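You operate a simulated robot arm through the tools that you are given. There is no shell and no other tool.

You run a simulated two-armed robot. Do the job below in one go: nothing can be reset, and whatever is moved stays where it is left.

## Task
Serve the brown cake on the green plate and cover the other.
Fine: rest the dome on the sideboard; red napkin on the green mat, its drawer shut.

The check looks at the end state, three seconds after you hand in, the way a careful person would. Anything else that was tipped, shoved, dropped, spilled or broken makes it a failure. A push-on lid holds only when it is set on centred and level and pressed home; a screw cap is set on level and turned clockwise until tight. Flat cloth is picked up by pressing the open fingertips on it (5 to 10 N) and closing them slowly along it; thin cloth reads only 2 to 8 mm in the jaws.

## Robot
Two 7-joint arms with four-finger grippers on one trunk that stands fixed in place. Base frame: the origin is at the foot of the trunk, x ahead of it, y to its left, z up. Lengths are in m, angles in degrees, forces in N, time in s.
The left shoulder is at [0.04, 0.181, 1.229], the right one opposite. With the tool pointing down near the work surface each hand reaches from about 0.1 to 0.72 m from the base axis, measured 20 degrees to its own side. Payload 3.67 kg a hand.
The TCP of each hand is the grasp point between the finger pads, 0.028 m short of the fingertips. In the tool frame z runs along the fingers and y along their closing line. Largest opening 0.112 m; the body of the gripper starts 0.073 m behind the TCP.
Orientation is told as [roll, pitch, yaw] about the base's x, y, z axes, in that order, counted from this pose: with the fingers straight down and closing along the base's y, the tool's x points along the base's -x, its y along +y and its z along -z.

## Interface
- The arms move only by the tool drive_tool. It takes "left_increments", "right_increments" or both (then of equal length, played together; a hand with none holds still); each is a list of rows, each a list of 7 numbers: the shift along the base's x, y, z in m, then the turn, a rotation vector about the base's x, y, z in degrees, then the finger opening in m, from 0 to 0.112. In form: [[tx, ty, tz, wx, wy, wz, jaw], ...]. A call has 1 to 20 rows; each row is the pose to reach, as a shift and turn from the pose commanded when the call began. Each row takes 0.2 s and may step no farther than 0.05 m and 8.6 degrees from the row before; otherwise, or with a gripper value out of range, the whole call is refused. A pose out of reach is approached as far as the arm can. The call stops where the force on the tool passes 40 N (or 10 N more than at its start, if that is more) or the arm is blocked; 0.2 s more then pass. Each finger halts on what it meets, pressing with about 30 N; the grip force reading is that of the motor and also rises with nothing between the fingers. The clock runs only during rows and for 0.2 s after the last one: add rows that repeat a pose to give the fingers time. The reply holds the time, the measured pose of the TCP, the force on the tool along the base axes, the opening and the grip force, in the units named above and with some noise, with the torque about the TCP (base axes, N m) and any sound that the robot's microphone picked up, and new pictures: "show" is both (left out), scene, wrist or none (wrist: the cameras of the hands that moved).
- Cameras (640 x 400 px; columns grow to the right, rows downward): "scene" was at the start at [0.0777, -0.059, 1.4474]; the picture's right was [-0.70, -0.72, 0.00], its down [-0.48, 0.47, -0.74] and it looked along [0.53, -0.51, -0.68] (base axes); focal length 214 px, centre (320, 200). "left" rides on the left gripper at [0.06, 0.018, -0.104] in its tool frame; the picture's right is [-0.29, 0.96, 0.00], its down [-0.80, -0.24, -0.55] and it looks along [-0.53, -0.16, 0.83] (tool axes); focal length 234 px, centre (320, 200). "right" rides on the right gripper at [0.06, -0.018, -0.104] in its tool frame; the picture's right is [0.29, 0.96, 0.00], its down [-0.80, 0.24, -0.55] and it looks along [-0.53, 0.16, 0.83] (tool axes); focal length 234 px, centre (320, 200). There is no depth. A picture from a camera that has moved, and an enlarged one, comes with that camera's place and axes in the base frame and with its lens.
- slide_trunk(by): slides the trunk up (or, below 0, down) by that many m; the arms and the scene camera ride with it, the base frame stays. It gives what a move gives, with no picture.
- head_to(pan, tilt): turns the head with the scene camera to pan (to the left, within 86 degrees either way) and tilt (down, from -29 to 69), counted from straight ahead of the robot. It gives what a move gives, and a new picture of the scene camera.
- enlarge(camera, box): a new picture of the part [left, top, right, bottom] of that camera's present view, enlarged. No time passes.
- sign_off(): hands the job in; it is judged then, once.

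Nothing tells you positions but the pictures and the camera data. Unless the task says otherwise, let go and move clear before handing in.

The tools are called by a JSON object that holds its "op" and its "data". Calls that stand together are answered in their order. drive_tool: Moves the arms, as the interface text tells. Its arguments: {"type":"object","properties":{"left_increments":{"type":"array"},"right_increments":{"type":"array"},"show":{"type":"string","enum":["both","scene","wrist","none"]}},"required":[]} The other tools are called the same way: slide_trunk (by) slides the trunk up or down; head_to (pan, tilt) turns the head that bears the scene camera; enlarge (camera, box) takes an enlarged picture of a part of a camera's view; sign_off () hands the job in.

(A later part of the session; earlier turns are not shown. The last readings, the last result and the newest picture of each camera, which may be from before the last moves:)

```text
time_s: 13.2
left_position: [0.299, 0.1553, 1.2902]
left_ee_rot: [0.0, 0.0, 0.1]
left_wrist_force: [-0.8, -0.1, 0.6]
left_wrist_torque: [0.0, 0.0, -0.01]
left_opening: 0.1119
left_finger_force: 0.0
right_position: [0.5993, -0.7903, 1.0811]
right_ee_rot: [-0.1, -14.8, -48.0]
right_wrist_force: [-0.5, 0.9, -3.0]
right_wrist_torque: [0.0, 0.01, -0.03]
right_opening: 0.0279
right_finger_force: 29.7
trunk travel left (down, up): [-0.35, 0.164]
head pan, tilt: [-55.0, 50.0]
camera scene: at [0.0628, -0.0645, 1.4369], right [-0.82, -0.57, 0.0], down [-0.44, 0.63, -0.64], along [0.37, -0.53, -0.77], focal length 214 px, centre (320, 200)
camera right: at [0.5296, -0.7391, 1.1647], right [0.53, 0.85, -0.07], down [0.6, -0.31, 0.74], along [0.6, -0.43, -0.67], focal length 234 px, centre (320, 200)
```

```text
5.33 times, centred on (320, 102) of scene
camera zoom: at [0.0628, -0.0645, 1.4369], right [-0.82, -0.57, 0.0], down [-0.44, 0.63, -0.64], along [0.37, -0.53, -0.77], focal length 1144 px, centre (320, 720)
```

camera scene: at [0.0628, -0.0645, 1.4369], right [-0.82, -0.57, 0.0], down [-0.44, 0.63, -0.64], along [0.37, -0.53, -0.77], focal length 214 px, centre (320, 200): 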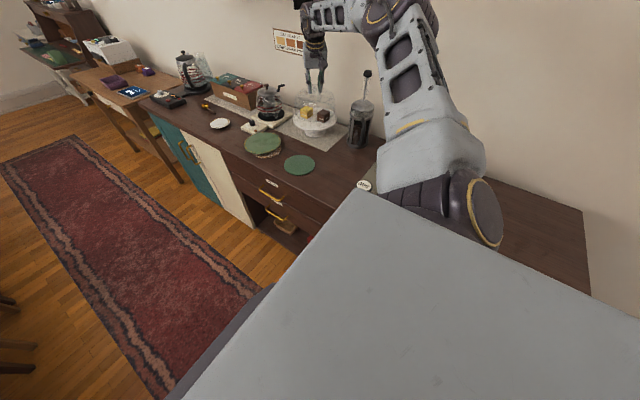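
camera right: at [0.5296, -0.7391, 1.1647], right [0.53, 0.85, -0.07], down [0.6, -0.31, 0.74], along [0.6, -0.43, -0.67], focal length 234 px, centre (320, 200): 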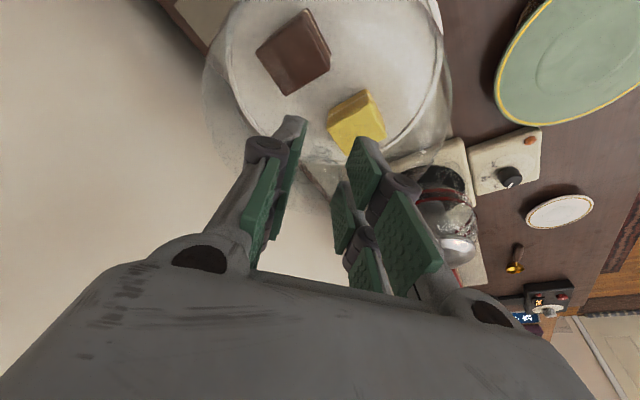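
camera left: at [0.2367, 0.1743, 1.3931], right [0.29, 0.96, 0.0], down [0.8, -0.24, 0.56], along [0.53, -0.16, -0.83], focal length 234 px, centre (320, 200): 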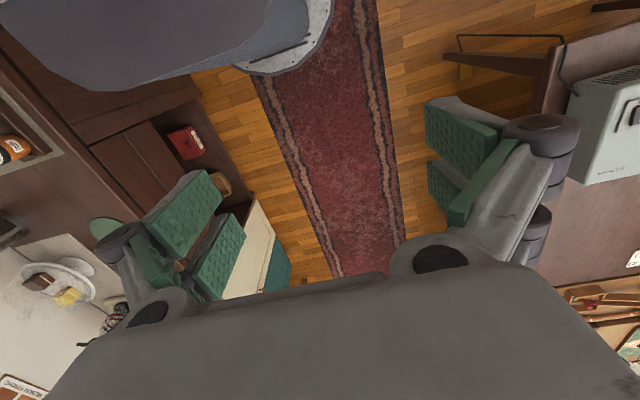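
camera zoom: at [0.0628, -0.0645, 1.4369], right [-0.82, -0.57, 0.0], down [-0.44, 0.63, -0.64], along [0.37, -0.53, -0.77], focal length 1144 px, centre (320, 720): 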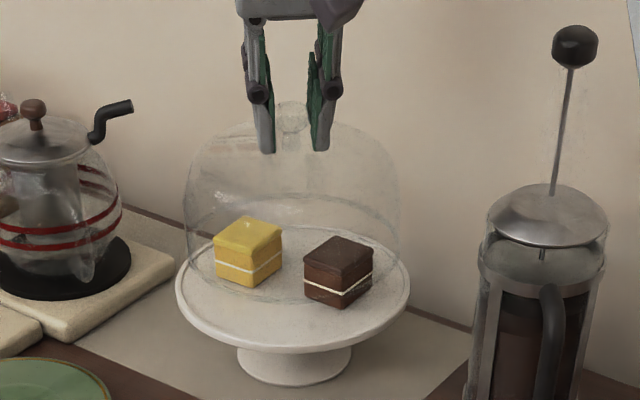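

The dome came up cleanly and level, weighing about 3 N. I lift it well clear and carry it toward the free wood near (0.36,-0.615), passing in front of the press.

{"op": "drive_tool", "data": {"right_increments": [[0, 0, 0.02, 0, 0, 0, 0.018], [0, 0, 0.04, 0, 0, 0, 0.018], [0, 0, 0.06, 0, 0, 0, 0.018], [0, 0, 0.075, 0, 0, 0, 0.018], [-0.008, 0.026, 0.075, 0, 0, 0, 0.018], [-0.016, 0.052, 0.075, 0, 0, 0, 0.018], [-0.024, 0.078, 0.075, 0, 0, 0, 0.018], [-0.032, 0.104, 0.075, 0, 0, 0, 0.018], [-0.04, 0.13, 0.075, 0, 0, 0, 0.018], [-0.04, 0.13, 0.075, 0, 0, 0, 0.018]]}}

{"op": "enlarge", "data": {"camera": "scene", "box": [280, 60, 440, 200]}}

```text
time_s: 15.4
left_position: [0.2978, 0.1547, 1.2907]
left_ee_rot: [-0.1, -0.1, 0.2]
left_wrist_force: [0.2, -0.4, -0.1]
left_wrist_torque: [-0.01, 0.01, 0.02]
left_opening: 0.1118
left_finger_force: 0.1
right_position: [0.5611, -0.6609, 1.156]
right_ee_rot: [0.0, -14.9, -48.0]
right_wrist_force: [0.3, -0.4, -3.4]
right_wrist_torque: [0.02, 0.0, -0.04]
right_opening: 0.0278
right_finger_force: 30.0
trunk travel left (down, up): [-0.35, 0.164]
head pan, tilt: [-55.0, 50.0]
camera scene: at [0.063, -0.0647, 1.4368], right [-0.82, -0.57, 0.0], down [-0.44, 0.63, -0.64], along [0.37, -0.53, -0.77], focal length 214 px, centre (320, 200)
camera right: at [0.4907, -0.609, 1.2393], right [0.53, 0.85, -0.07], down [0.6, -0.31, 0.74], along [0.6, -0.43, -0.67], focal length 234 px, centre (320, 200)
```

scene: 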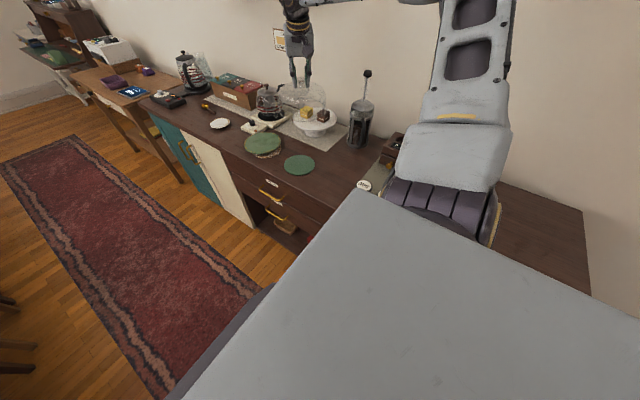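
right: 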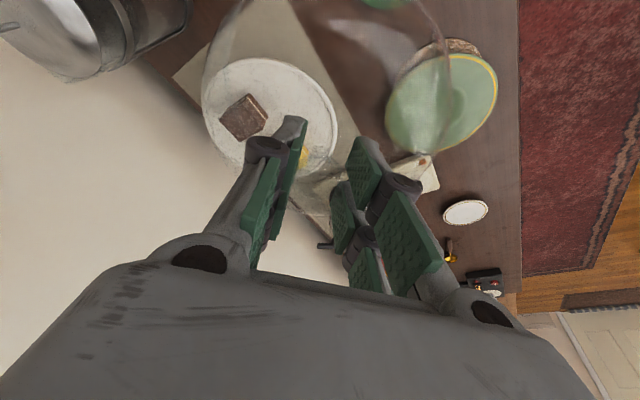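

```text
2.86 times, centred on (360, 130) of scene
camera zoom: at [0.063, -0.0647, 1.4368], right [-0.82, -0.57, 0.0], down [-0.44, 0.63, -0.64], along [0.37, -0.53, -0.77], focal length 613 px, centre (206, 400)
```

zoom: 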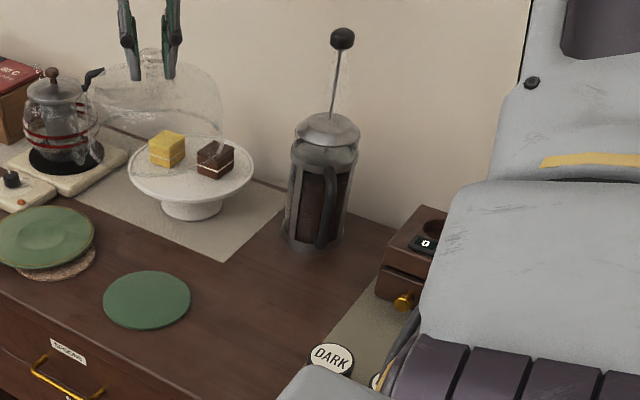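

The path is clear, with the other mat's edge at x≈0.265. I carry the dome over to (0.36,-0.613), still high.

{"op": "drive_tool", "data": {"right_increments": [[-0.028, 0.0066, 0, 0, 0, 0, 0.018], [-0.057, 0.013, 0, 0, 0, 0, 0.018], [-0.086, 0.02, 0, 0, 0, 0, 0.018], [-0.114, 0.026, 0, 0, 0, 0, 0.018], [-0.143, 0.033, 0, 0, 0, 0, 0.018], [-0.171, 0.04, 0, 0, 0, 0, 0.018], [-0.2, 0.046, 0, 0, 0, 0, 0.018], [-0.2, 0.046, 0, 0, 0, 0, 0.018]]}}

{"op": "enlarge", "data": {"camera": "scene", "box": [280, 60, 440, 200]}}

```text
time_s: 17.2
left_position: [0.2991, 0.1536, 1.2907]
left_ee_rot: [0.1, 0.1, 0.1]
left_wrist_force: [0.0, -0.5, -1.0]
left_wrist_torque: [0.0, 0.0, 0.02]
left_opening: 0.1121
left_finger_force: 0.1
right_position: [0.3601, -0.6156, 1.1522]
right_ee_rot: [0.0, -14.9, -48.0]
right_wrist_force: [0.2, -0.1, -2.8]
right_wrist_torque: [-0.01, 0.0, -0.02]
right_opening: 0.0278
right_finger_force: 30.7
trunk travel left (down, up): [-0.35, 0.164]
head pan, tilt: [-55.0, 50.0]
camera scene: at [0.0634, -0.0646, 1.4368], right [-0.82, -0.57, 0.0], down [-0.44, 0.63, -0.64], along [0.37, -0.53, -0.77], focal length 214 px, centre (320, 200)
camera right: at [0.29, -0.5638, 1.237], right [0.53, 0.85, -0.07], down [0.6, -0.31, 0.74], along [0.6, -0.43, -0.67], focal length 234 px, centre (320, 200)
```

scene: 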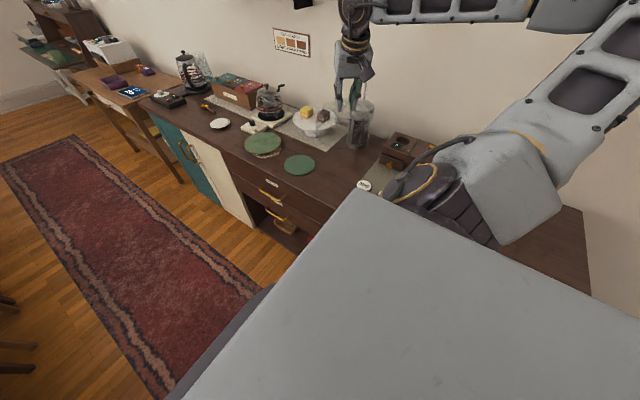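
right: 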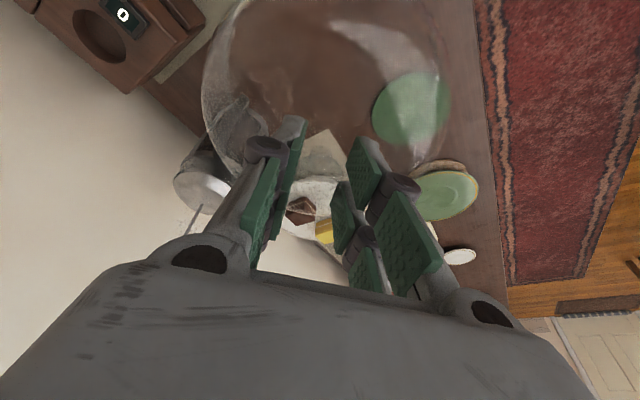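

```text
2.86 times, centred on (360, 130) of scene
camera zoom: at [0.0634, -0.0646, 1.4368], right [-0.82, -0.57, 0.0], down [-0.44, 0.63, -0.64], along [0.37, -0.53, -0.77], focal length 613 px, centre (206, 400)
```

zoom: 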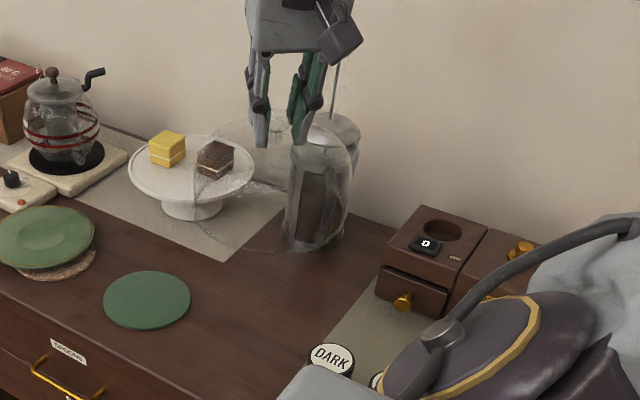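

The spot below is clear of both mats and the press. I lower the dome most of the way, then in small steps to feel for contact.

{"op": "drive_tool", "data": {"right_increments": [[0, 0, -0.03, 0, 0, 0, 0.018], [0, 0, -0.06, 0, 0, 0, 0.018], [0, 0, -0.09, 0, 0, 0, 0.018], [0, 0, -0.12, 0, 0, 0, 0.018], [0, 0, -0.14, 0, 0, 0, 0.018], [0, 0, -0.14, 0, 0, 0, 0.018]]}}

{"op": "enlarge", "data": {"camera": "scene", "box": [280, 100, 420, 200]}}

```text
time_s: 18.6
left_position: [0.2996, 0.1557, 1.2901]
left_ee_rot: [-0.1, -0.1, 0.1]
left_wrist_force: [-0.5, -0.4, -0.3]
left_wrist_torque: [0.0, -0.01, -0.01]
left_opening: 0.1119
left_finger_force: 0.1
right_position: [0.3578, -0.6126, 1.0147]
right_ee_rot: [0.1, -15.0, -47.9]
right_wrist_force: [0.0, 0.4, -2.1]
right_wrist_torque: [-0.01, 0.07, 0.01]
right_opening: 0.0275
right_finger_force: 29.8
trunk travel left (down, up): [-0.35, 0.164]
head pan, tilt: [-55.0, 50.0]
camera scene: at [0.0621, -0.064, 1.4369], right [-0.82, -0.57, 0.0], down [-0.44, 0.63, -0.64], along [0.37, -0.53, -0.77], focal length 214 px, centre (320, 200)
camera right: at [0.2885, -0.5619, 1.0988], right [0.53, 0.85, -0.07], down [0.6, -0.31, 0.74], along [0.61, -0.43, -0.67], focal length 234 px, centre (320, 200)
```

scene: 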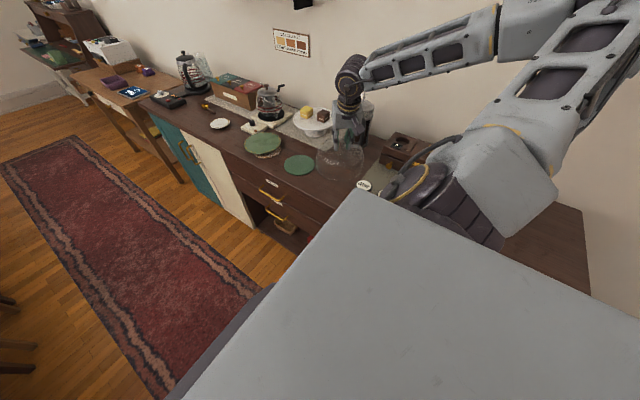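
right: 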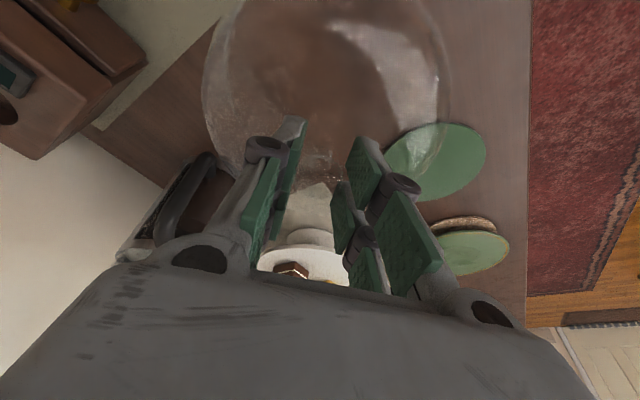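

```text
4.00 times, centred on (350, 150) of scene
camera zoom: at [0.0621, -0.064, 1.4369], right [-0.82, -0.57, 0.0], down [-0.44, 0.63, -0.64], along [0.37, -0.53, -0.77], focal length 858 px, centre (200, 400)
```

zoom: 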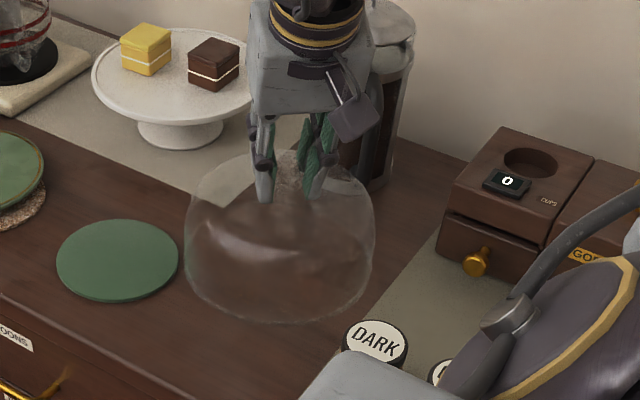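

The dome is well placed with about 3 cm left to go. I continue down gently.

{"op": "drive_tool", "data": {"right_increments": [[0, 0, -0.005, 0, 0, 0, 0.018], [0, 0, -0.01, 0, 0, 0, 0.018], [0, 0, -0.015, 0, 0, 0, 0.018], [0, 0, -0.019, 0, 0, 0, 0.018], [0, 0, -0.019, 0, 0, 0, 0.018]], "show": "wrist"}}

{"op": "enlarge", "data": {"camera": "scene", "box": [310, 120, 390, 190]}}

```text
time_s: 19.8
left_position: [0.2985, 0.1561, 1.2912]
left_ee_rot: [-0.1, -0.1, 0.0]
left_wrist_force: [0.1, -0.3, 0.5]
left_wrist_torque: [-0.02, -0.03, 0.01]
left_opening: 0.112
left_finger_force: 0.1
right_position: [0.359, -0.6126, 0.996]
right_ee_rot: [0.0, -15.0, -48.0]
right_wrist_force: [0.4, 0.6, -3.6]
right_wrist_torque: [0.05, 0.03, 0.03]
right_opening: 0.0277
right_finger_force: 30.0
trunk travel left (down, up): [-0.35, 0.164]
head pan, tilt: [-55.0, 50.0]
camera right: at [0.2892, -0.5618, 1.0799], right [0.53, 0.85, -0.07], down [0.6, -0.31, 0.74], along [0.61, -0.43, -0.67], focal length 234 px, centre (320, 200)
```

right: 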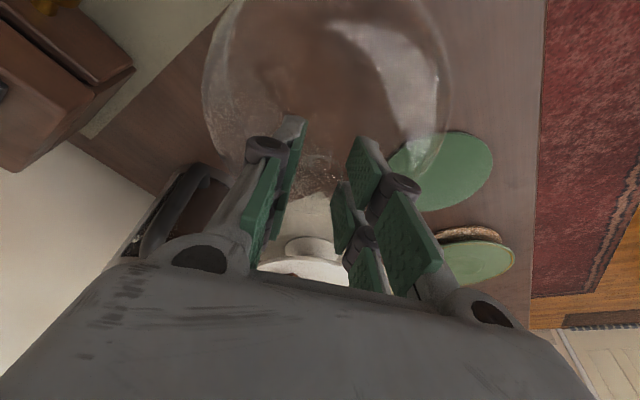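

```text
5.71 times, centred on (350, 155) of scene
camera zoom: at [0.0623, -0.0642, 1.4369], right [-0.82, -0.57, 0.0], down [-0.44, 0.63, -0.64], along [0.37, -0.53, -0.77], focal length 1226 px, centre (149, 457)
```

zoom: 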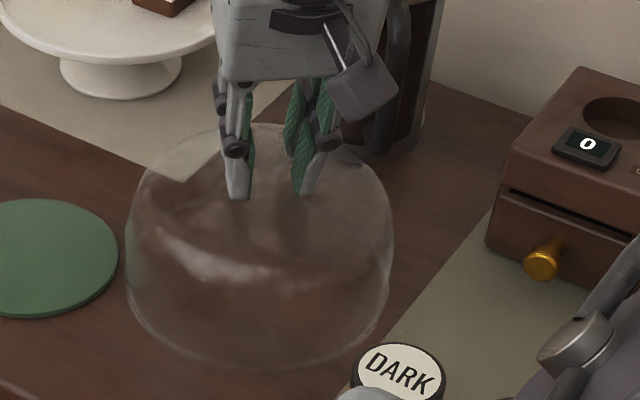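

Not yet touching; about 1 cm remains. I continue in small steps.

{"op": "drive_tool", "data": {"right_increments": [[0, 0, -0.003, 0, 0, 0, 0.018], [0, 0, -0.006, 0, 0, 0, 0.018], [0, 0, -0.006, 0, 0, 0, 0.018]], "show": "none"}}

```text
time_s: 20.6
left_position: [0.2984, 0.1549, 1.2907]
left_ee_rot: [0.0, -0.1, 0.1]
left_wrist_force: [-0.7, 0.0, -0.3]
left_wrist_torque: [0.0, 0.03, -0.04]
left_opening: 0.1119
left_finger_force: 0.0
right_position: [0.3595, -0.614, 0.9884]
right_ee_rot: [-0.1, -15.0, -48.0]
right_wrist_force: [-0.2, -0.3, -3.8]
right_wrist_torque: [-0.02, 0.03, 0.0]
right_opening: 0.0279
right_finger_force: 30.1
trunk travel left (down, up): [-0.35, 0.164]
head pan, tilt: [-55.0, 50.0]
```

{"op": "drive_tool", "data": {"right_increments": [[0, 0, -0.002, 0, 0, 0, 0.018], [0, 0, -0.004, 0, 0, 0, 0.018], [0, 0, -0.004, 0, 0, 0, 0.018]], "show": "none"}}

```text
time_s: 21.4
left_position: [0.2981, 0.1559, 1.2902]
left_ee_rot: [-0.1, 0.0, 0.1]
left_wrist_force: [0.1, 0.1, 0.0]
left_wrist_torque: [0.01, 0.02, 0.0]
left_opening: 0.1121
left_finger_force: 0.1
right_position: [0.3597, -0.6148, 0.9861]
right_ee_rot: [0.0, -15.0, -48.0]
right_wrist_force: [-0.1, -0.2, -4.0]
right_wrist_torque: [-0.01, 0.04, 0.02]
right_opening: 0.0273
right_finger_force: 30.5
trunk travel left (down, up): [-0.35, 0.164]
head pan, tilt: [-55.0, 50.0]
```

{"op": "drive_tool", "data": {"right_increments": [[0, 0, -0.002, 0, 0, 0, 0.018], [0, 0, -0.004, 0, 0, 0, 0.018], [0, 0, -0.004, 0, 0, 0, 0.018]], "show": "none"}}

{"op": "enlarge", "data": {"camera": "scene", "box": [310, 120, 390, 190]}}

```text
time_s: 22.2
left_position: [0.2978, 0.1562, 1.2902]
left_ee_rot: [0.0, 0.0, 0.1]
left_wrist_force: [0.1, 0.7, 0.6]
left_wrist_torque: [-0.01, 0.0, -0.01]
left_opening: 0.112
left_finger_force: 0.0
right_position: [0.3593, -0.6131, 0.9825]
right_ee_rot: [0.0, -15.0, -48.1]
right_wrist_force: [-0.4, 0.0, -3.3]
right_wrist_torque: [0.04, 0.01, -0.01]
right_opening: 0.0275
right_finger_force: 29.7
trunk travel left (down, up): [-0.35, 0.164]
head pan, tilt: [-55.0, 50.0]
```

```text
5.71 times, centred on (350, 155) of scene
camera zoom: at [0.0624, -0.0642, 1.4369], right [-0.82, -0.57, 0.0], down [-0.44, 0.63, -0.64], along [0.37, -0.53, -0.77], focal length 1226 px, centre (149, 457)
```

zoom: 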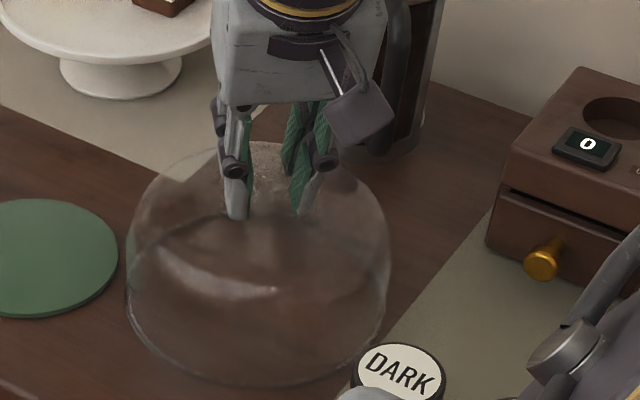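

{"op": "drive_tool", "data": {"right_increments": [[0, 0, -0.002, 0, 0, 0, 0.018], [0, 0, -0.004, 0, 0, 0, 0.018], [0, 0, -0.004, 0, 0, 0, 0.018]], "show": "none"}}

```text
time_s: 23.0
left_position: [0.2981, 0.1563, 1.2896]
left_ee_rot: [-0.1, 0.0, 0.1]
left_wrist_force: [-0.2, -0.3, 0.8]
left_wrist_torque: [0.05, 0.01, 0.0]
left_opening: 0.1121
left_finger_force: 0.1
right_position: [0.3587, -0.6125, 0.9813]
right_ee_rot: [-0.1, -15.4, -48.0]
right_wrist_force: [3.7, -4.2, 18.4]
right_wrist_torque: [0.07, 0.08, -0.03]
right_opening: 0.0274
right_finger_force: 29.6
trunk travel left (down, up): [-0.35, 0.164]
head pan, tilt: [-55.0, 50.0]
```

Contact is made at z≈0.981. I ease back 2.5 mm to take the pressure off.

{"op": "drive_tool", "data": {"right_increments": [[0, 0, 0.0025, 0, 0, 0, 0.018], [0, 0, 0.0025, 0, 0, 0, 0.018]], "show": "none"}}

{"op": "enlarge", "data": {"camera": "scene", "box": [310, 120, 390, 190]}}

```text
time_s: 23.6
left_position: [0.2984, 0.1557, 1.2896]
left_ee_rot: [-0.1, 0.0, 0.1]
left_wrist_force: [-1.1, -0.9, -0.4]
left_wrist_torque: [-0.02, 0.01, 0.06]
left_opening: 0.1115
left_finger_force: 0.0
right_position: [0.358, -0.6124, 0.9801]
right_ee_rot: [0.0, -14.8, -48.0]
right_wrist_force: [0.9, -0.8, 2.5]
right_wrist_torque: [-0.31, -0.28, 0.02]
right_opening: 0.0275
right_finger_force: 29.9
trunk travel left (down, up): [-0.35, 0.164]
head pan, tilt: [-55.0, 50.0]
```

```text
5.71 times, centred on (350, 155) of scene
camera zoom: at [0.0622, -0.0637, 1.4369], right [-0.82, -0.57, 0.0], down [-0.44, 0.63, -0.64], along [0.37, -0.53, -0.77], focal length 1226 px, centre (149, 457)
```

zoom: 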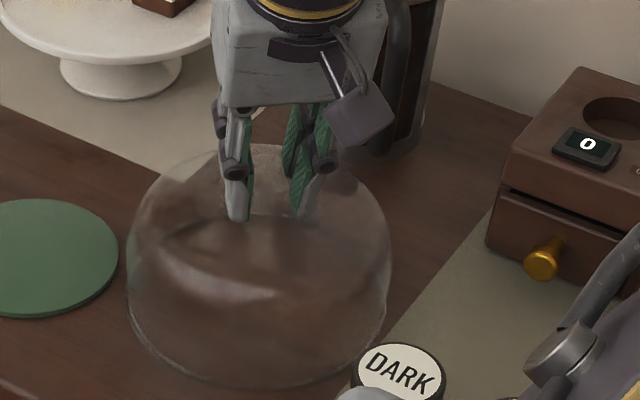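

The dome rests lightly on the wood. I open the fingers slowly and rise straight up.

{"op": "drive_tool", "data": {"right_increments": [[0, 0, 0, 0, 0, 0, 0.034], [0, 0, 0, 0, 0, 0, 0.045], [0, 0, 0, 0, 0, 0, 0.06], [0, 0, 0, 0, 0, 0, 0.06], [0, 0, 0.03, 0, 0, 0, 0.06], [0, 0, 0.07, 0, 0, 0, 0.06], [0, 0, 0.11, 0, 0, 0, 0.06], [0, 0, 0.14, 0, 0, 0, 0.06]]}}

{"op": "enlarge", "data": {"camera": "scene", "box": [310, 110, 400, 190]}}

{"op": "enlarge", "data": {"camera": "right", "box": [180, 0, 440, 200]}}

```text
time_s: 25.4
left_position: [0.2978, 0.1556, 1.2905]
left_ee_rot: [-0.1, 0.0, 0.2]
left_wrist_force: [0.3, 0.1, -0.3]
left_wrist_torque: [-0.04, 0.01, 0.0]
left_opening: 0.1119
left_finger_force: 0.0
right_position: [0.3584, -0.6138, 1.122]
right_ee_rot: [-0.1, -15.0, -48.1]
right_wrist_force: [-0.3, 0.2, 0.4]
right_wrist_torque: [-0.02, 0.0, 0.02]
right_opening: 0.0598
right_finger_force: 0.0
trunk travel left (down, up): [-0.35, 0.164]
head pan, tilt: [-55.0, 50.0]
camera scene: at [0.0617, -0.0633, 1.437], right [-0.82, -0.57, 0.0], down [-0.44, 0.63, -0.64], along [0.37, -0.53, -0.77], focal length 214 px, centre (320, 200)
camera right: at [0.2882, -0.5621, 1.2056], right [0.53, 0.85, -0.07], down [0.6, -0.31, 0.74], along [0.61, -0.43, -0.67], focal length 234 px, centre (320, 200)
```

scene: 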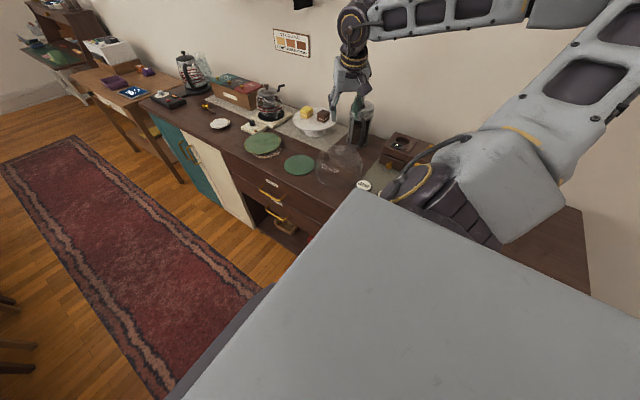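
right: 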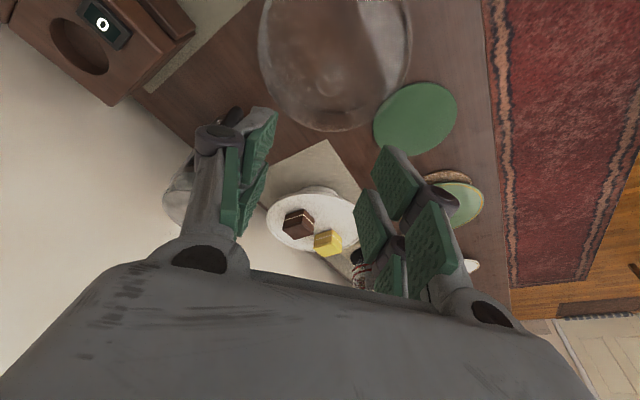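

```text
5.00 times, centred on (355, 150) of scene
camera zoom: at [0.0617, -0.0633, 1.437], right [-0.82, -0.57, 0.0], down [-0.44, 0.63, -0.64], along [0.37, -0.53, -0.77], focal length 1072 px, centre (145, 450)
```

zoom: 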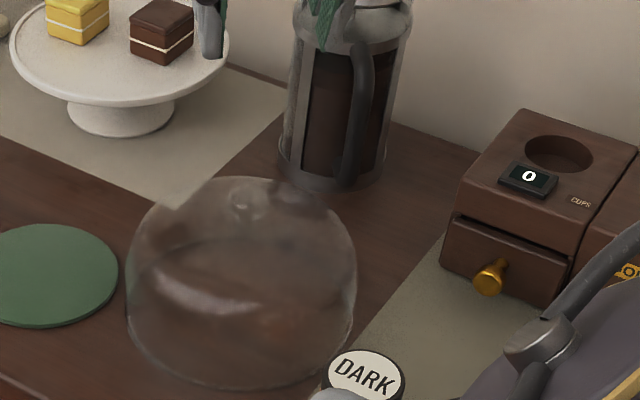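

```text
2.00 times, centred on (310, 100) of right
camera zoom: at [0.2882, -0.5621, 1.2056], right [0.53, 0.85, -0.07], down [0.6, -0.31, 0.74], along [0.61, -0.43, -0.67], focal length 468 px, centre (340, 400)
```

zoom: 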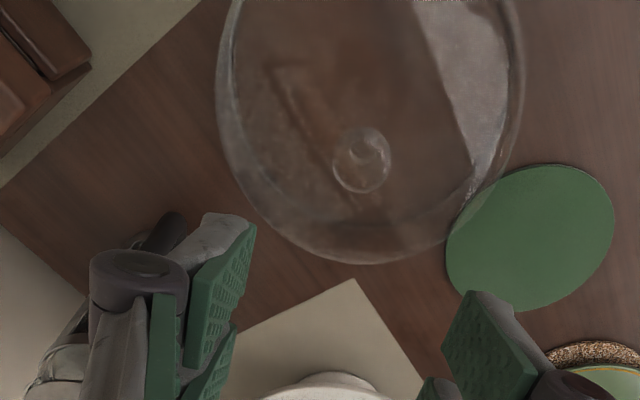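

The dome stands stably on the wood. Next is the brown cake: I swing the hand to +x first, away from the press, turning yaw to 0 so the fingers close along y.

{"op": "drive_tool", "data": {"right_increments": [[0.026, -0.004, 0.006, 0, 0, 8, 0.08], [0.052, -0.008, 0.012, 0, 0, 16, 0.09], [0.078, -0.012, 0.018, 0, 0, 24, 0.1], [0.104, -0.016, 0.02, 0, 0, 32, 0.1], [0.13, -0.02, 0.02, 0, 0, 40, 0.1], [0.156, -0.025, 0.02, 0, 0, 48, 0.1], [0.18, -0.046, 0.02, 0, 0, 48, 0.1], [0.19, -0.09, 0.02, 0, 0, 48, 0.1], [0.2, -0.13, 0.02, 0, 0, 48, 0.1], [0.2, -0.13, 0.02, 0, 0, 48, 0.1]]}}

{"op": "enlarge", "data": {"camera": "right", "box": [220, 40, 420, 200]}}

{"op": "enlarge", "data": {"camera": "scene", "box": [280, 70, 360, 140]}}

```text
time_s: 27.6
left_position: [0.299, 0.1543, 1.2897]
left_ee_rot: [-0.1, 0.0, 0.1]
left_wrist_force: [0.6, -0.3, -0.1]
left_wrist_torque: [0.04, 0.0, 0.03]
left_opening: 0.112
left_finger_force: 0.1
right_position: [0.5153, -0.5903, 1.1388]
right_ee_rot: [-0.1, -14.9, -0.4]
right_wrist_force: [0.1, 0.2, 0.2]
right_wrist_torque: [-0.02, 0.0, 0.05]
right_opening: 0.1
right_finger_force: 0.0
right hand out of reach, approached as far as the arm can: row 6, 7, 8, 9, 10
trunk travel left (down, up): [-0.35, 0.164]
head pan, tilt: [-55.0, 50.0]
camera scene: at [0.0629, -0.0641, 1.4369], right [-0.82, -0.57, 0.0], down [-0.44, 0.63, -0.64], along [0.37, -0.53, -0.77], focal length 214 px, centre (320, 200)
camera right: at [0.4312, -0.6075, 1.2223], right [-0.27, 0.96, -0.08], down [0.63, 0.24, 0.74], along [0.73, 0.15, -0.67], focal length 234 px, centre (320, 200)
```

scene: 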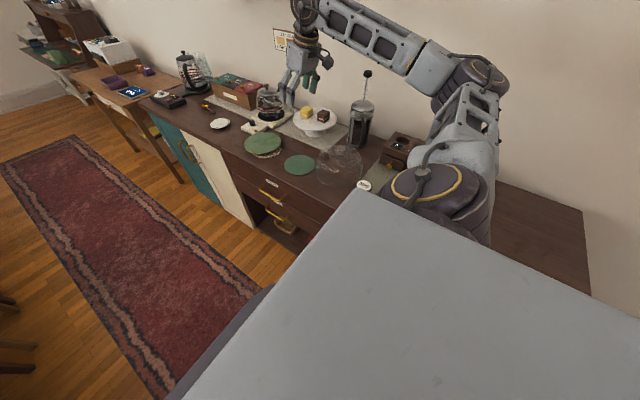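
right: 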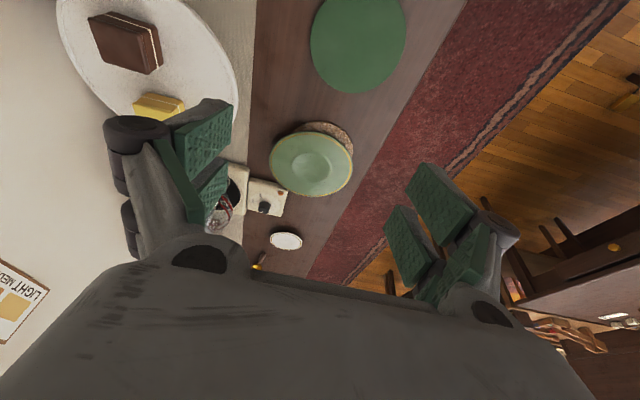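

```text
2.50 times, centred on (320, 120) of right
camera zoom: at [0.4312, -0.6075, 1.2223], right [-0.27, 0.96, -0.08], down [0.63, 0.24, 0.74], along [0.73, 0.15, -0.67], focal length 585 px, centre (320, 400)
```

zoom: 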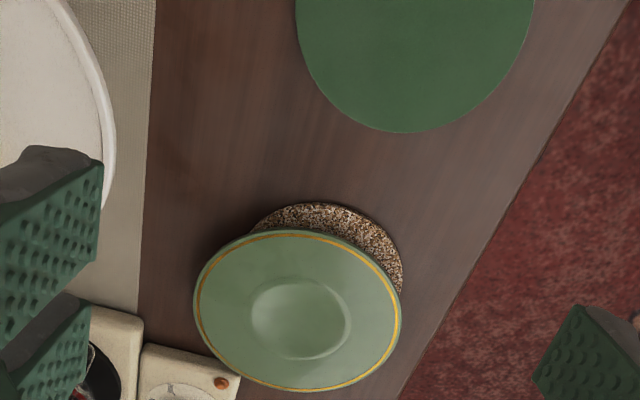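

```text
5.71 times, centred on (320, 105) of scene
camera zoom: at [0.0629, -0.0641, 1.4369], right [-0.82, -0.57, 0.0], down [-0.44, 0.63, -0.64], along [0.37, -0.53, -0.77], focal length 1226 px, centre (320, 743)
```

zoom: 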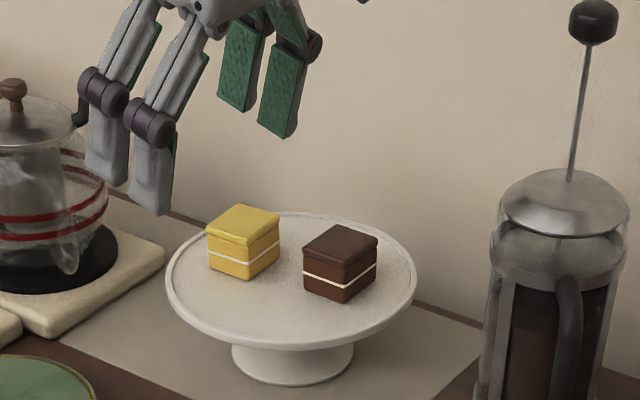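

Yaw 0 runs into an arm limit out there. I turn the other way to yaw -90, so the fingers close along x and tilt toward -y, and check the reach.

{"op": "drive_tool", "data": {"right_increments": [[-0.005, 0.0, 0.01, 0, 0, -8.2, 0.1], [-0.01, 0.0, 0.02, 0, 0, -16.4, 0.1], [-0.01, 0.0, 0.02, 0, 0, -24.6, 0.1], [-0.01, 0.0, 0.02, 0, 0, -32.8, 0.1], [-0.01, 0, 0.02, 0, 0, -41, 0.1], [-0.01, 0, 0.02, 0, 0, -49.2, 0.1], [-0.01, 0, 0.02, 0, 0, -57.4, 0.1], [-0.01, 0, 0.02, 0, 0, -65.6, 0.1], [-0.01, 0, 0.02, 0, 0, -73.8, 0.1], [-0.01, 0, 0.02, 0, 0, -82, 0.1], [-0.01, 0, 0.02, 0, 0, -90, 0.1], [-0.01, 0, 0.02, 0, 0, -90, 0.1]]}}

```text
time_s: 30.2
left_position: [0.2973, 0.1555, 1.2897]
left_ee_rot: [0.0, 0.0, 0.2]
left_wrist_force: [-0.4, 0.3, 0.2]
left_wrist_torque: [0.02, -0.02, -0.01]
left_opening: 0.1119
left_finger_force: 0.0
right_position: [0.5151, -0.5903, 1.1602]
right_ee_rot: [0.1, -14.9, -90.2]
right_wrist_force: [0.9, 0.2, -0.4]
right_wrist_torque: [0.0, 0.04, 0.04]
right_opening: 0.0999
right_finger_force: 0.0
trunk travel left (down, up): [-0.35, 0.164]
head pan, tilt: [-55.0, 50.0]
camera scene: at [0.0623, -0.0641, 1.4369], right [-0.82, -0.57, 0.0], down [-0.44, 0.63, -0.64], along [0.37, -0.53, -0.77], focal length 214 px, centre (320, 200)
camera right: at [0.4979, -0.504, 1.2443], right [0.96, 0.28, -0.07], down [0.24, -0.63, 0.74], along [0.16, -0.73, -0.67], focal length 234 px, centre (320, 200)
```

scene: 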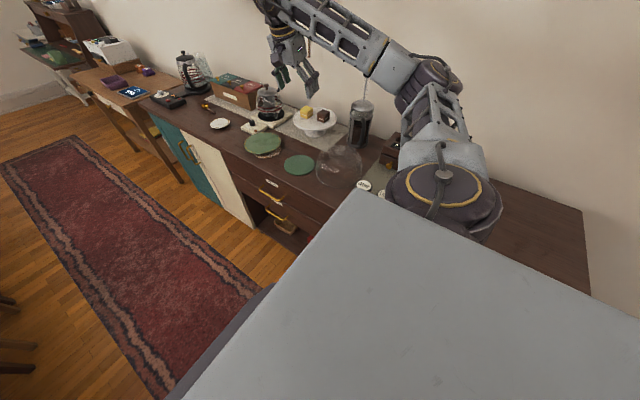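
right: 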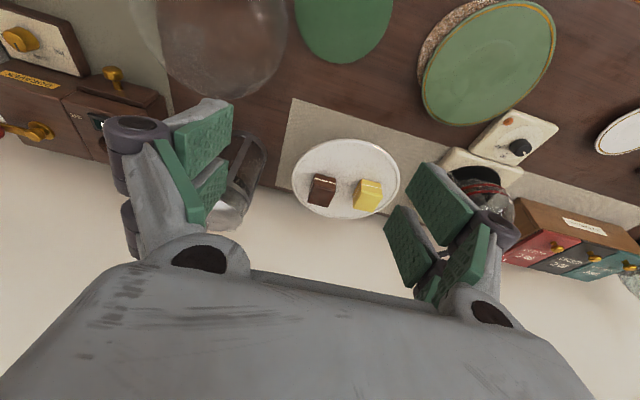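

Yaw -90 works. I move over the brown cake, staying high, for an overhead look.

{"op": "drive_tool", "data": {"right_increments": [[0.01, -0.04, -0.01, 0, 0, 0, 0.1], [0.02, -0.08, -0.02, 0, 0, 0, 0.1], [0.03, -0.12, -0.03, 0, 0, 0, 0.09], [0.04, -0.16, -0.04, 0, 0, 0, 0.08], [0.047, -0.19, -0.05, 0, 0, 0, 0.08], [0.047, -0.2, -0.06, 0, 0, 0, 0.08], [0.047, -0.2, -0.06, 0, 0, 0, 0.08]]}}

{"op": "enlarge", "data": {"camera": "right", "box": [240, 60, 440, 220]}}

{"op": "enlarge", "data": {"camera": "scene", "box": [280, 70, 380, 140]}}

```text
time_s: 31.8
left_position: [0.2993, 0.1558, 1.2894]
left_ee_rot: [-0.1, -0.1, 0.1]
left_wrist_force: [0.2, -0.2, 0.1]
left_wrist_torque: [-0.01, 0.0, 0.02]
left_opening: 0.1117
left_finger_force: 0.1
right_position: [0.5614, -0.79, 1.1017]
right_ee_rot: [0.0, -14.9, -90.0]
right_wrist_force: [0.4, 0.1, 0.4]
right_wrist_torque: [0.02, 0.02, -0.03]
right_opening: 0.08
right_finger_force: 0.1
trunk travel left (down, up): [-0.35, 0.164]
head pan, tilt: [-55.0, 50.0]
camera scene: at [0.0623, -0.0639, 1.4369], right [-0.82, -0.57, 0.0], down [-0.44, 0.63, -0.64], along [0.37, -0.53, -0.77], focal length 214 px, centre (320, 200)
camera right: at [0.5435, -0.7047, 1.1855], right [0.96, 0.28, -0.07], down [0.24, -0.63, 0.74], along [0.16, -0.73, -0.67], focal length 234 px, centre (320, 200)
```

scene: 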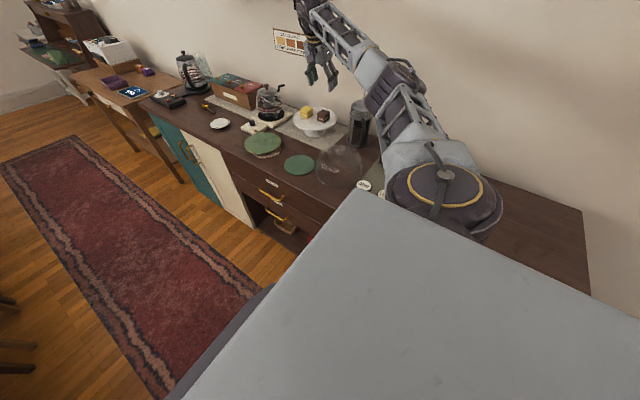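
right: 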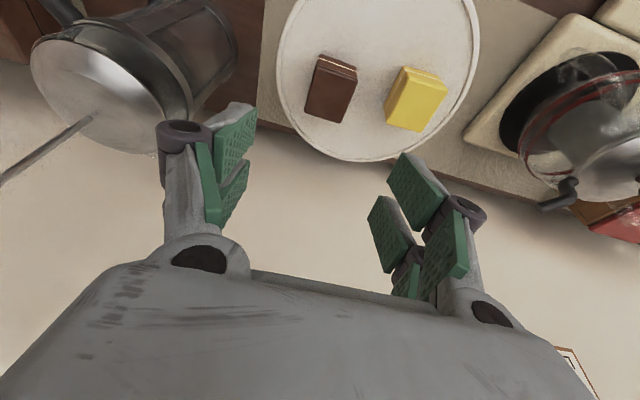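

```text
2.50 times, centred on (340, 140) of right
camera zoom: at [0.5435, -0.7047, 1.1855], right [0.96, 0.28, -0.07], down [0.24, -0.63, 0.74], along [0.16, -0.73, -0.67], focal length 585 px, centre (270, 350)
```

zoom: 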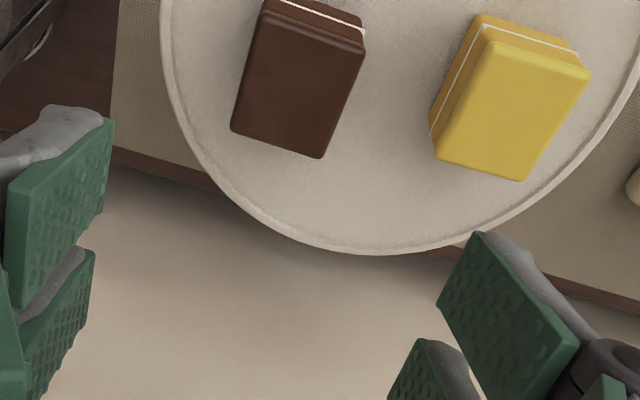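

```text
5.71 times, centred on (330, 105) of scene
camera zoom: at [0.0623, -0.0639, 1.4369], right [-0.82, -0.57, 0.0], down [-0.44, 0.63, -0.64], along [0.37, -0.53, -0.77], focal length 1226 px, centre (263, 743)
```

zoom: 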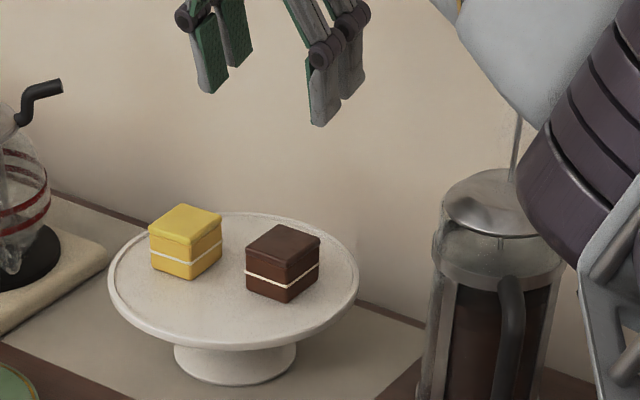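

The brown cake spans x 0.545–0.583 and y -0.823 to -0.778, square to the axes. The yellow cake starts at x≈0.624, so a 64 mm opening fits. I descend to just above it.

{"op": "drive_tool", "data": {"right_increments": [[0.001, -0.004, -0.03, 0, 0, 0, 0.064], [0.0022, -0.007, -0.06, 0, 0, 0, 0.064], [0.0022, -0.007, -0.085, 0, 0, 0, 0.064], [0.0022, -0.007, -0.085, 0, 0, 0, 0.064]]}}

{"op": "enlarge", "data": {"camera": "right", "box": [220, 80, 420, 220]}}

{"op": "enlarge", "data": {"camera": "scene", "box": [285, 80, 355, 130]}}

```text
time_s: 32.8
left_position: [0.2976, 0.1547, 1.2912]
left_ee_rot: [0.0, 0.0, 0.1]
left_wrist_force: [-0.3, -0.3, -0.3]
left_wrist_torque: [-0.01, 0.01, 0.0]
left_opening: 0.1121
left_finger_force: 0.1
right_position: [0.5649, -0.7974, 1.0154]
right_ee_rot: [0.0, -15.0, -89.9]
right_wrist_force: [0.4, 0.1, -0.7]
right_wrist_torque: [0.0, 0.0, -0.01]
right_opening: 0.0638
right_finger_force: 0.1
trunk travel left (down, up): [-0.35, 0.164]
head pan, tilt: [-55.0, 50.0]
camera scene: at [0.0622, -0.0638, 1.4369], right [-0.82, -0.57, 0.0], down [-0.44, 0.63, -0.64], along [0.37, -0.53, -0.77], focal length 214 px, centre (320, 200)
camera right: at [0.5476, -0.7115, 1.0984], right [0.96, 0.28, -0.07], down [0.24, -0.63, 0.74], along [0.16, -0.73, -0.67], focal length 234 px, centre (320, 200)
```

scene: 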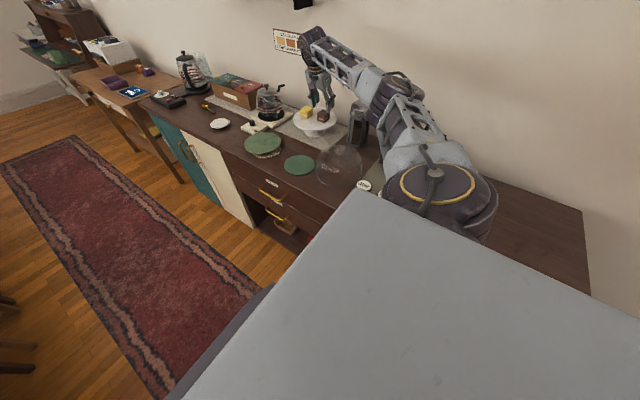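
right: 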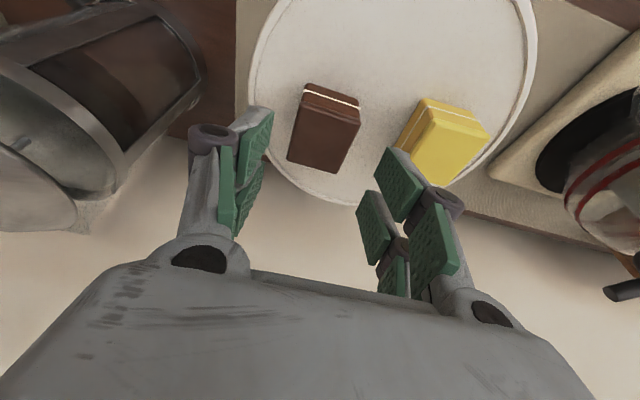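

```text
2.86 times, centred on (320, 150) of right
camera zoom: at [0.5476, -0.7115, 1.0984], right [0.96, 0.28, -0.07], down [0.24, -0.63, 0.74], along [0.16, -0.73, -0.67], focal length 669 px, centre (320, 343)
```

zoom: 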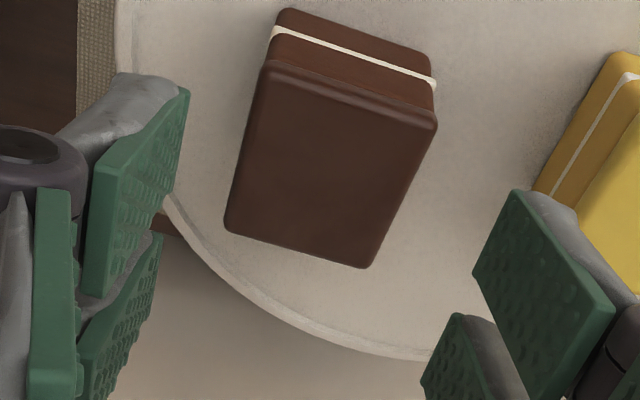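

```text
8.00 times, centred on (320, 105) of scene
camera zoom: at [0.0622, -0.0638, 1.4369], right [-0.82, -0.57, 0.0], down [-0.44, 0.63, -0.64], along [0.37, -0.53, -0.77], focal length 1716 px, centre (320, 960)
```

zoom: 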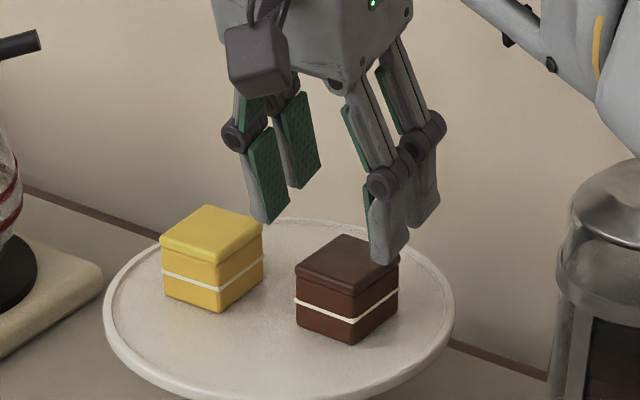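

The fingers straddle the brown cake with clearance to the yellow one. I descend to grasp height with about 6 mm margin over the stand and check before closing.

{"op": "drive_tool", "data": {"right_increments": [[-0.001, 0, -0.015, 0, 0, 0, 0.064], [-0.001, 0, -0.03, 0, 0, 0, 0.064], [-0.001, 0, -0.0375, 0, 0, 0, 0.06], [-0.001, 0, -0.0375, 0, 0, 0, 0.054]]}}

{"op": "enlarge", "data": {"camera": "right", "box": [220, 80, 420, 220]}}

{"op": "enlarge", "data": {"camera": "scene", "box": [285, 80, 355, 130]}}

```text
time_s: 33.8
left_position: [0.2983, 0.155, 1.2905]
left_ee_rot: [-0.1, 0.0, 0.2]
left_wrist_force: [1.2, 0.6, -0.7]
left_wrist_torque: [0.03, 0.01, 0.0]
left_opening: 0.1119
left_finger_force: 0.1
right_position: [0.5643, -0.7968, 0.9799]
right_ee_rot: [0.1, -15.0, -90.0]
right_wrist_force: [-0.3, 0.5, 0.1]
right_wrist_torque: [0.02, 0.01, -0.01]
right_opening: 0.0538
right_finger_force: 0.0
trunk travel left (down, up): [-0.35, 0.164]
head pan, tilt: [-55.0, 50.0]
camera scene: at [0.0623, -0.064, 1.4369], right [-0.82, -0.57, 0.0], down [-0.44, 0.63, -0.64], along [0.37, -0.53, -0.77], focal length 214 px, centre (320, 200)
camera right: at [0.5463, -0.711, 1.0624], right [0.96, 0.28, -0.07], down [0.24, -0.63, 0.74], along [0.16, -0.73, -0.67], focal length 234 px, centre (320, 200)
```

scene: 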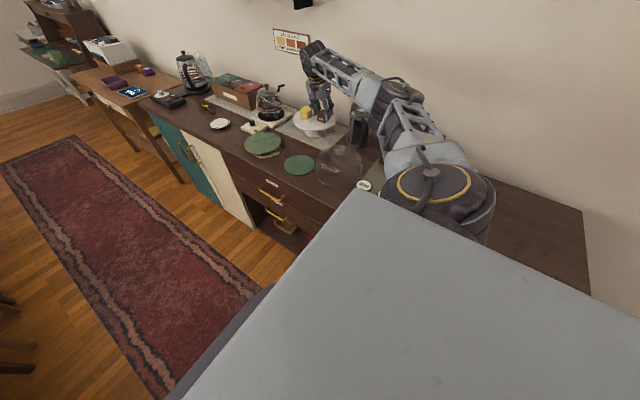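
right: 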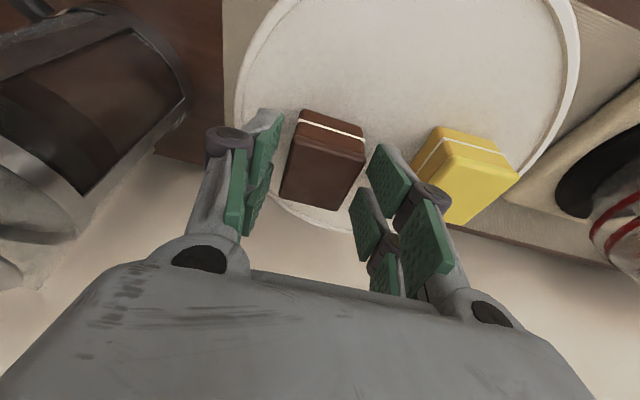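

```text
2.86 times, centred on (320, 150) of right
camera zoom: at [0.5463, -0.711, 1.0624], right [0.96, 0.28, -0.07], down [0.24, -0.63, 0.74], along [0.16, -0.73, -0.67], focal length 669 px, centre (320, 343)
```

zoom: 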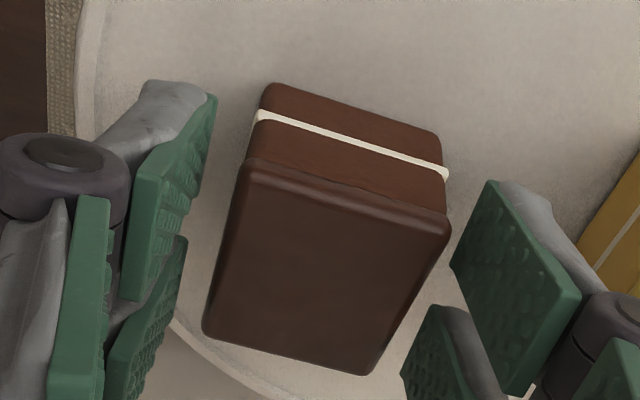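

```text
8.00 times, centred on (320, 105) of scene
camera zoom: at [0.0623, -0.064, 1.4369], right [-0.82, -0.57, 0.0], down [-0.44, 0.63, -0.64], along [0.37, -0.53, -0.77], focal length 1716 px, centre (320, 960)
```

zoom: 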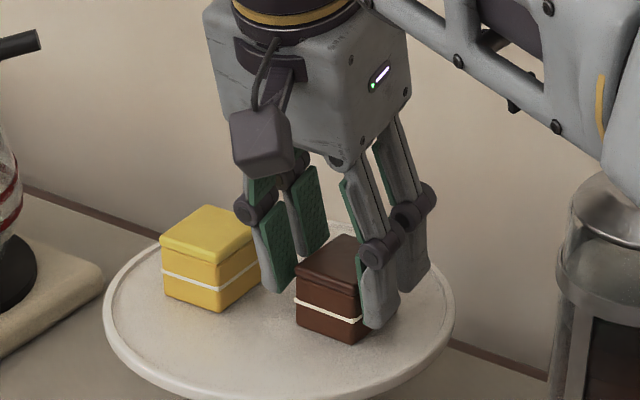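

Both fingers are beside the cake and clear of the yellow one. I close slowly.

{"op": "drive_tool", "data": {"right_increments": [[0, 0, 0, 0, 0, 0, 0.05], [0, 0, 0, 0, 0, 0, 0.046], [0, 0, 0, 0, 0, 0, 0.043], [0, 0, 0, 0, 0, 0, 0.041], [0, 0, 0, 0, 0, 0, 0.039], [0, 0, 0, 0, 0, 0, 0.038], [0, 0, 0, 0, 0, 0, 0.037]], "show": "wrist"}}

{"op": "enlarge", "data": {"camera": "scene", "box": [285, 80, 355, 130]}}

```text
time_s: 35.4
left_position: [0.2982, 0.1553, 1.2899]
left_ee_rot: [-0.1, -0.1, 0.2]
left_wrist_force: [1.2, 0.8, -0.4]
left_wrist_torque: [0.0, 0.0, -0.02]
left_opening: 0.1122
left_finger_force: 0.1
right_position: [0.5655, -0.7963, 0.9786]
right_ee_rot: [0.0, -14.9, -90.0]
right_wrist_force: [0.0, -0.6, 1.0]
right_wrist_torque: [0.0, -0.02, 0.02]
right_opening: 0.0403
right_finger_force: 30.5
trunk travel left (down, up): [-0.35, 0.164]
head pan, tilt: [-55.0, 50.0]
camera right: at [0.5463, -0.711, 1.0626], right [0.96, 0.28, -0.07], down [0.24, -0.63, 0.74], along [0.16, -0.73, -0.67], focal length 234 px, centre (320, 200)
```

right: 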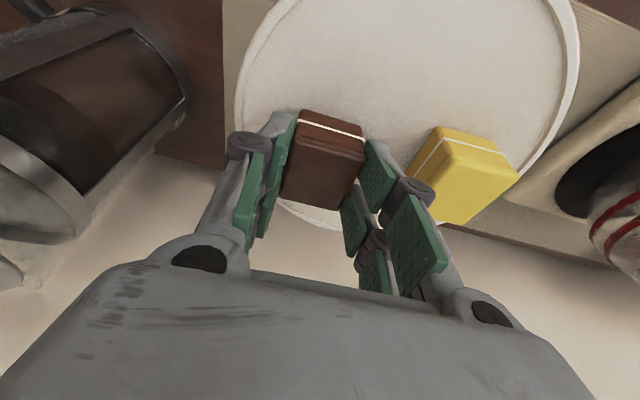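

```text
8.00 times, centred on (320, 105) of scene
camera zoom: at [0.0623, -0.0639, 1.4369], right [-0.82, -0.57, 0.0], down [-0.44, 0.63, -0.64], along [0.37, -0.53, -0.77], focal length 1716 px, centre (320, 960)
```

zoom: 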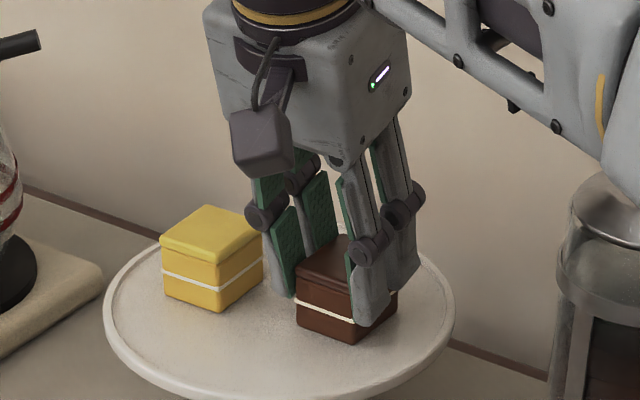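

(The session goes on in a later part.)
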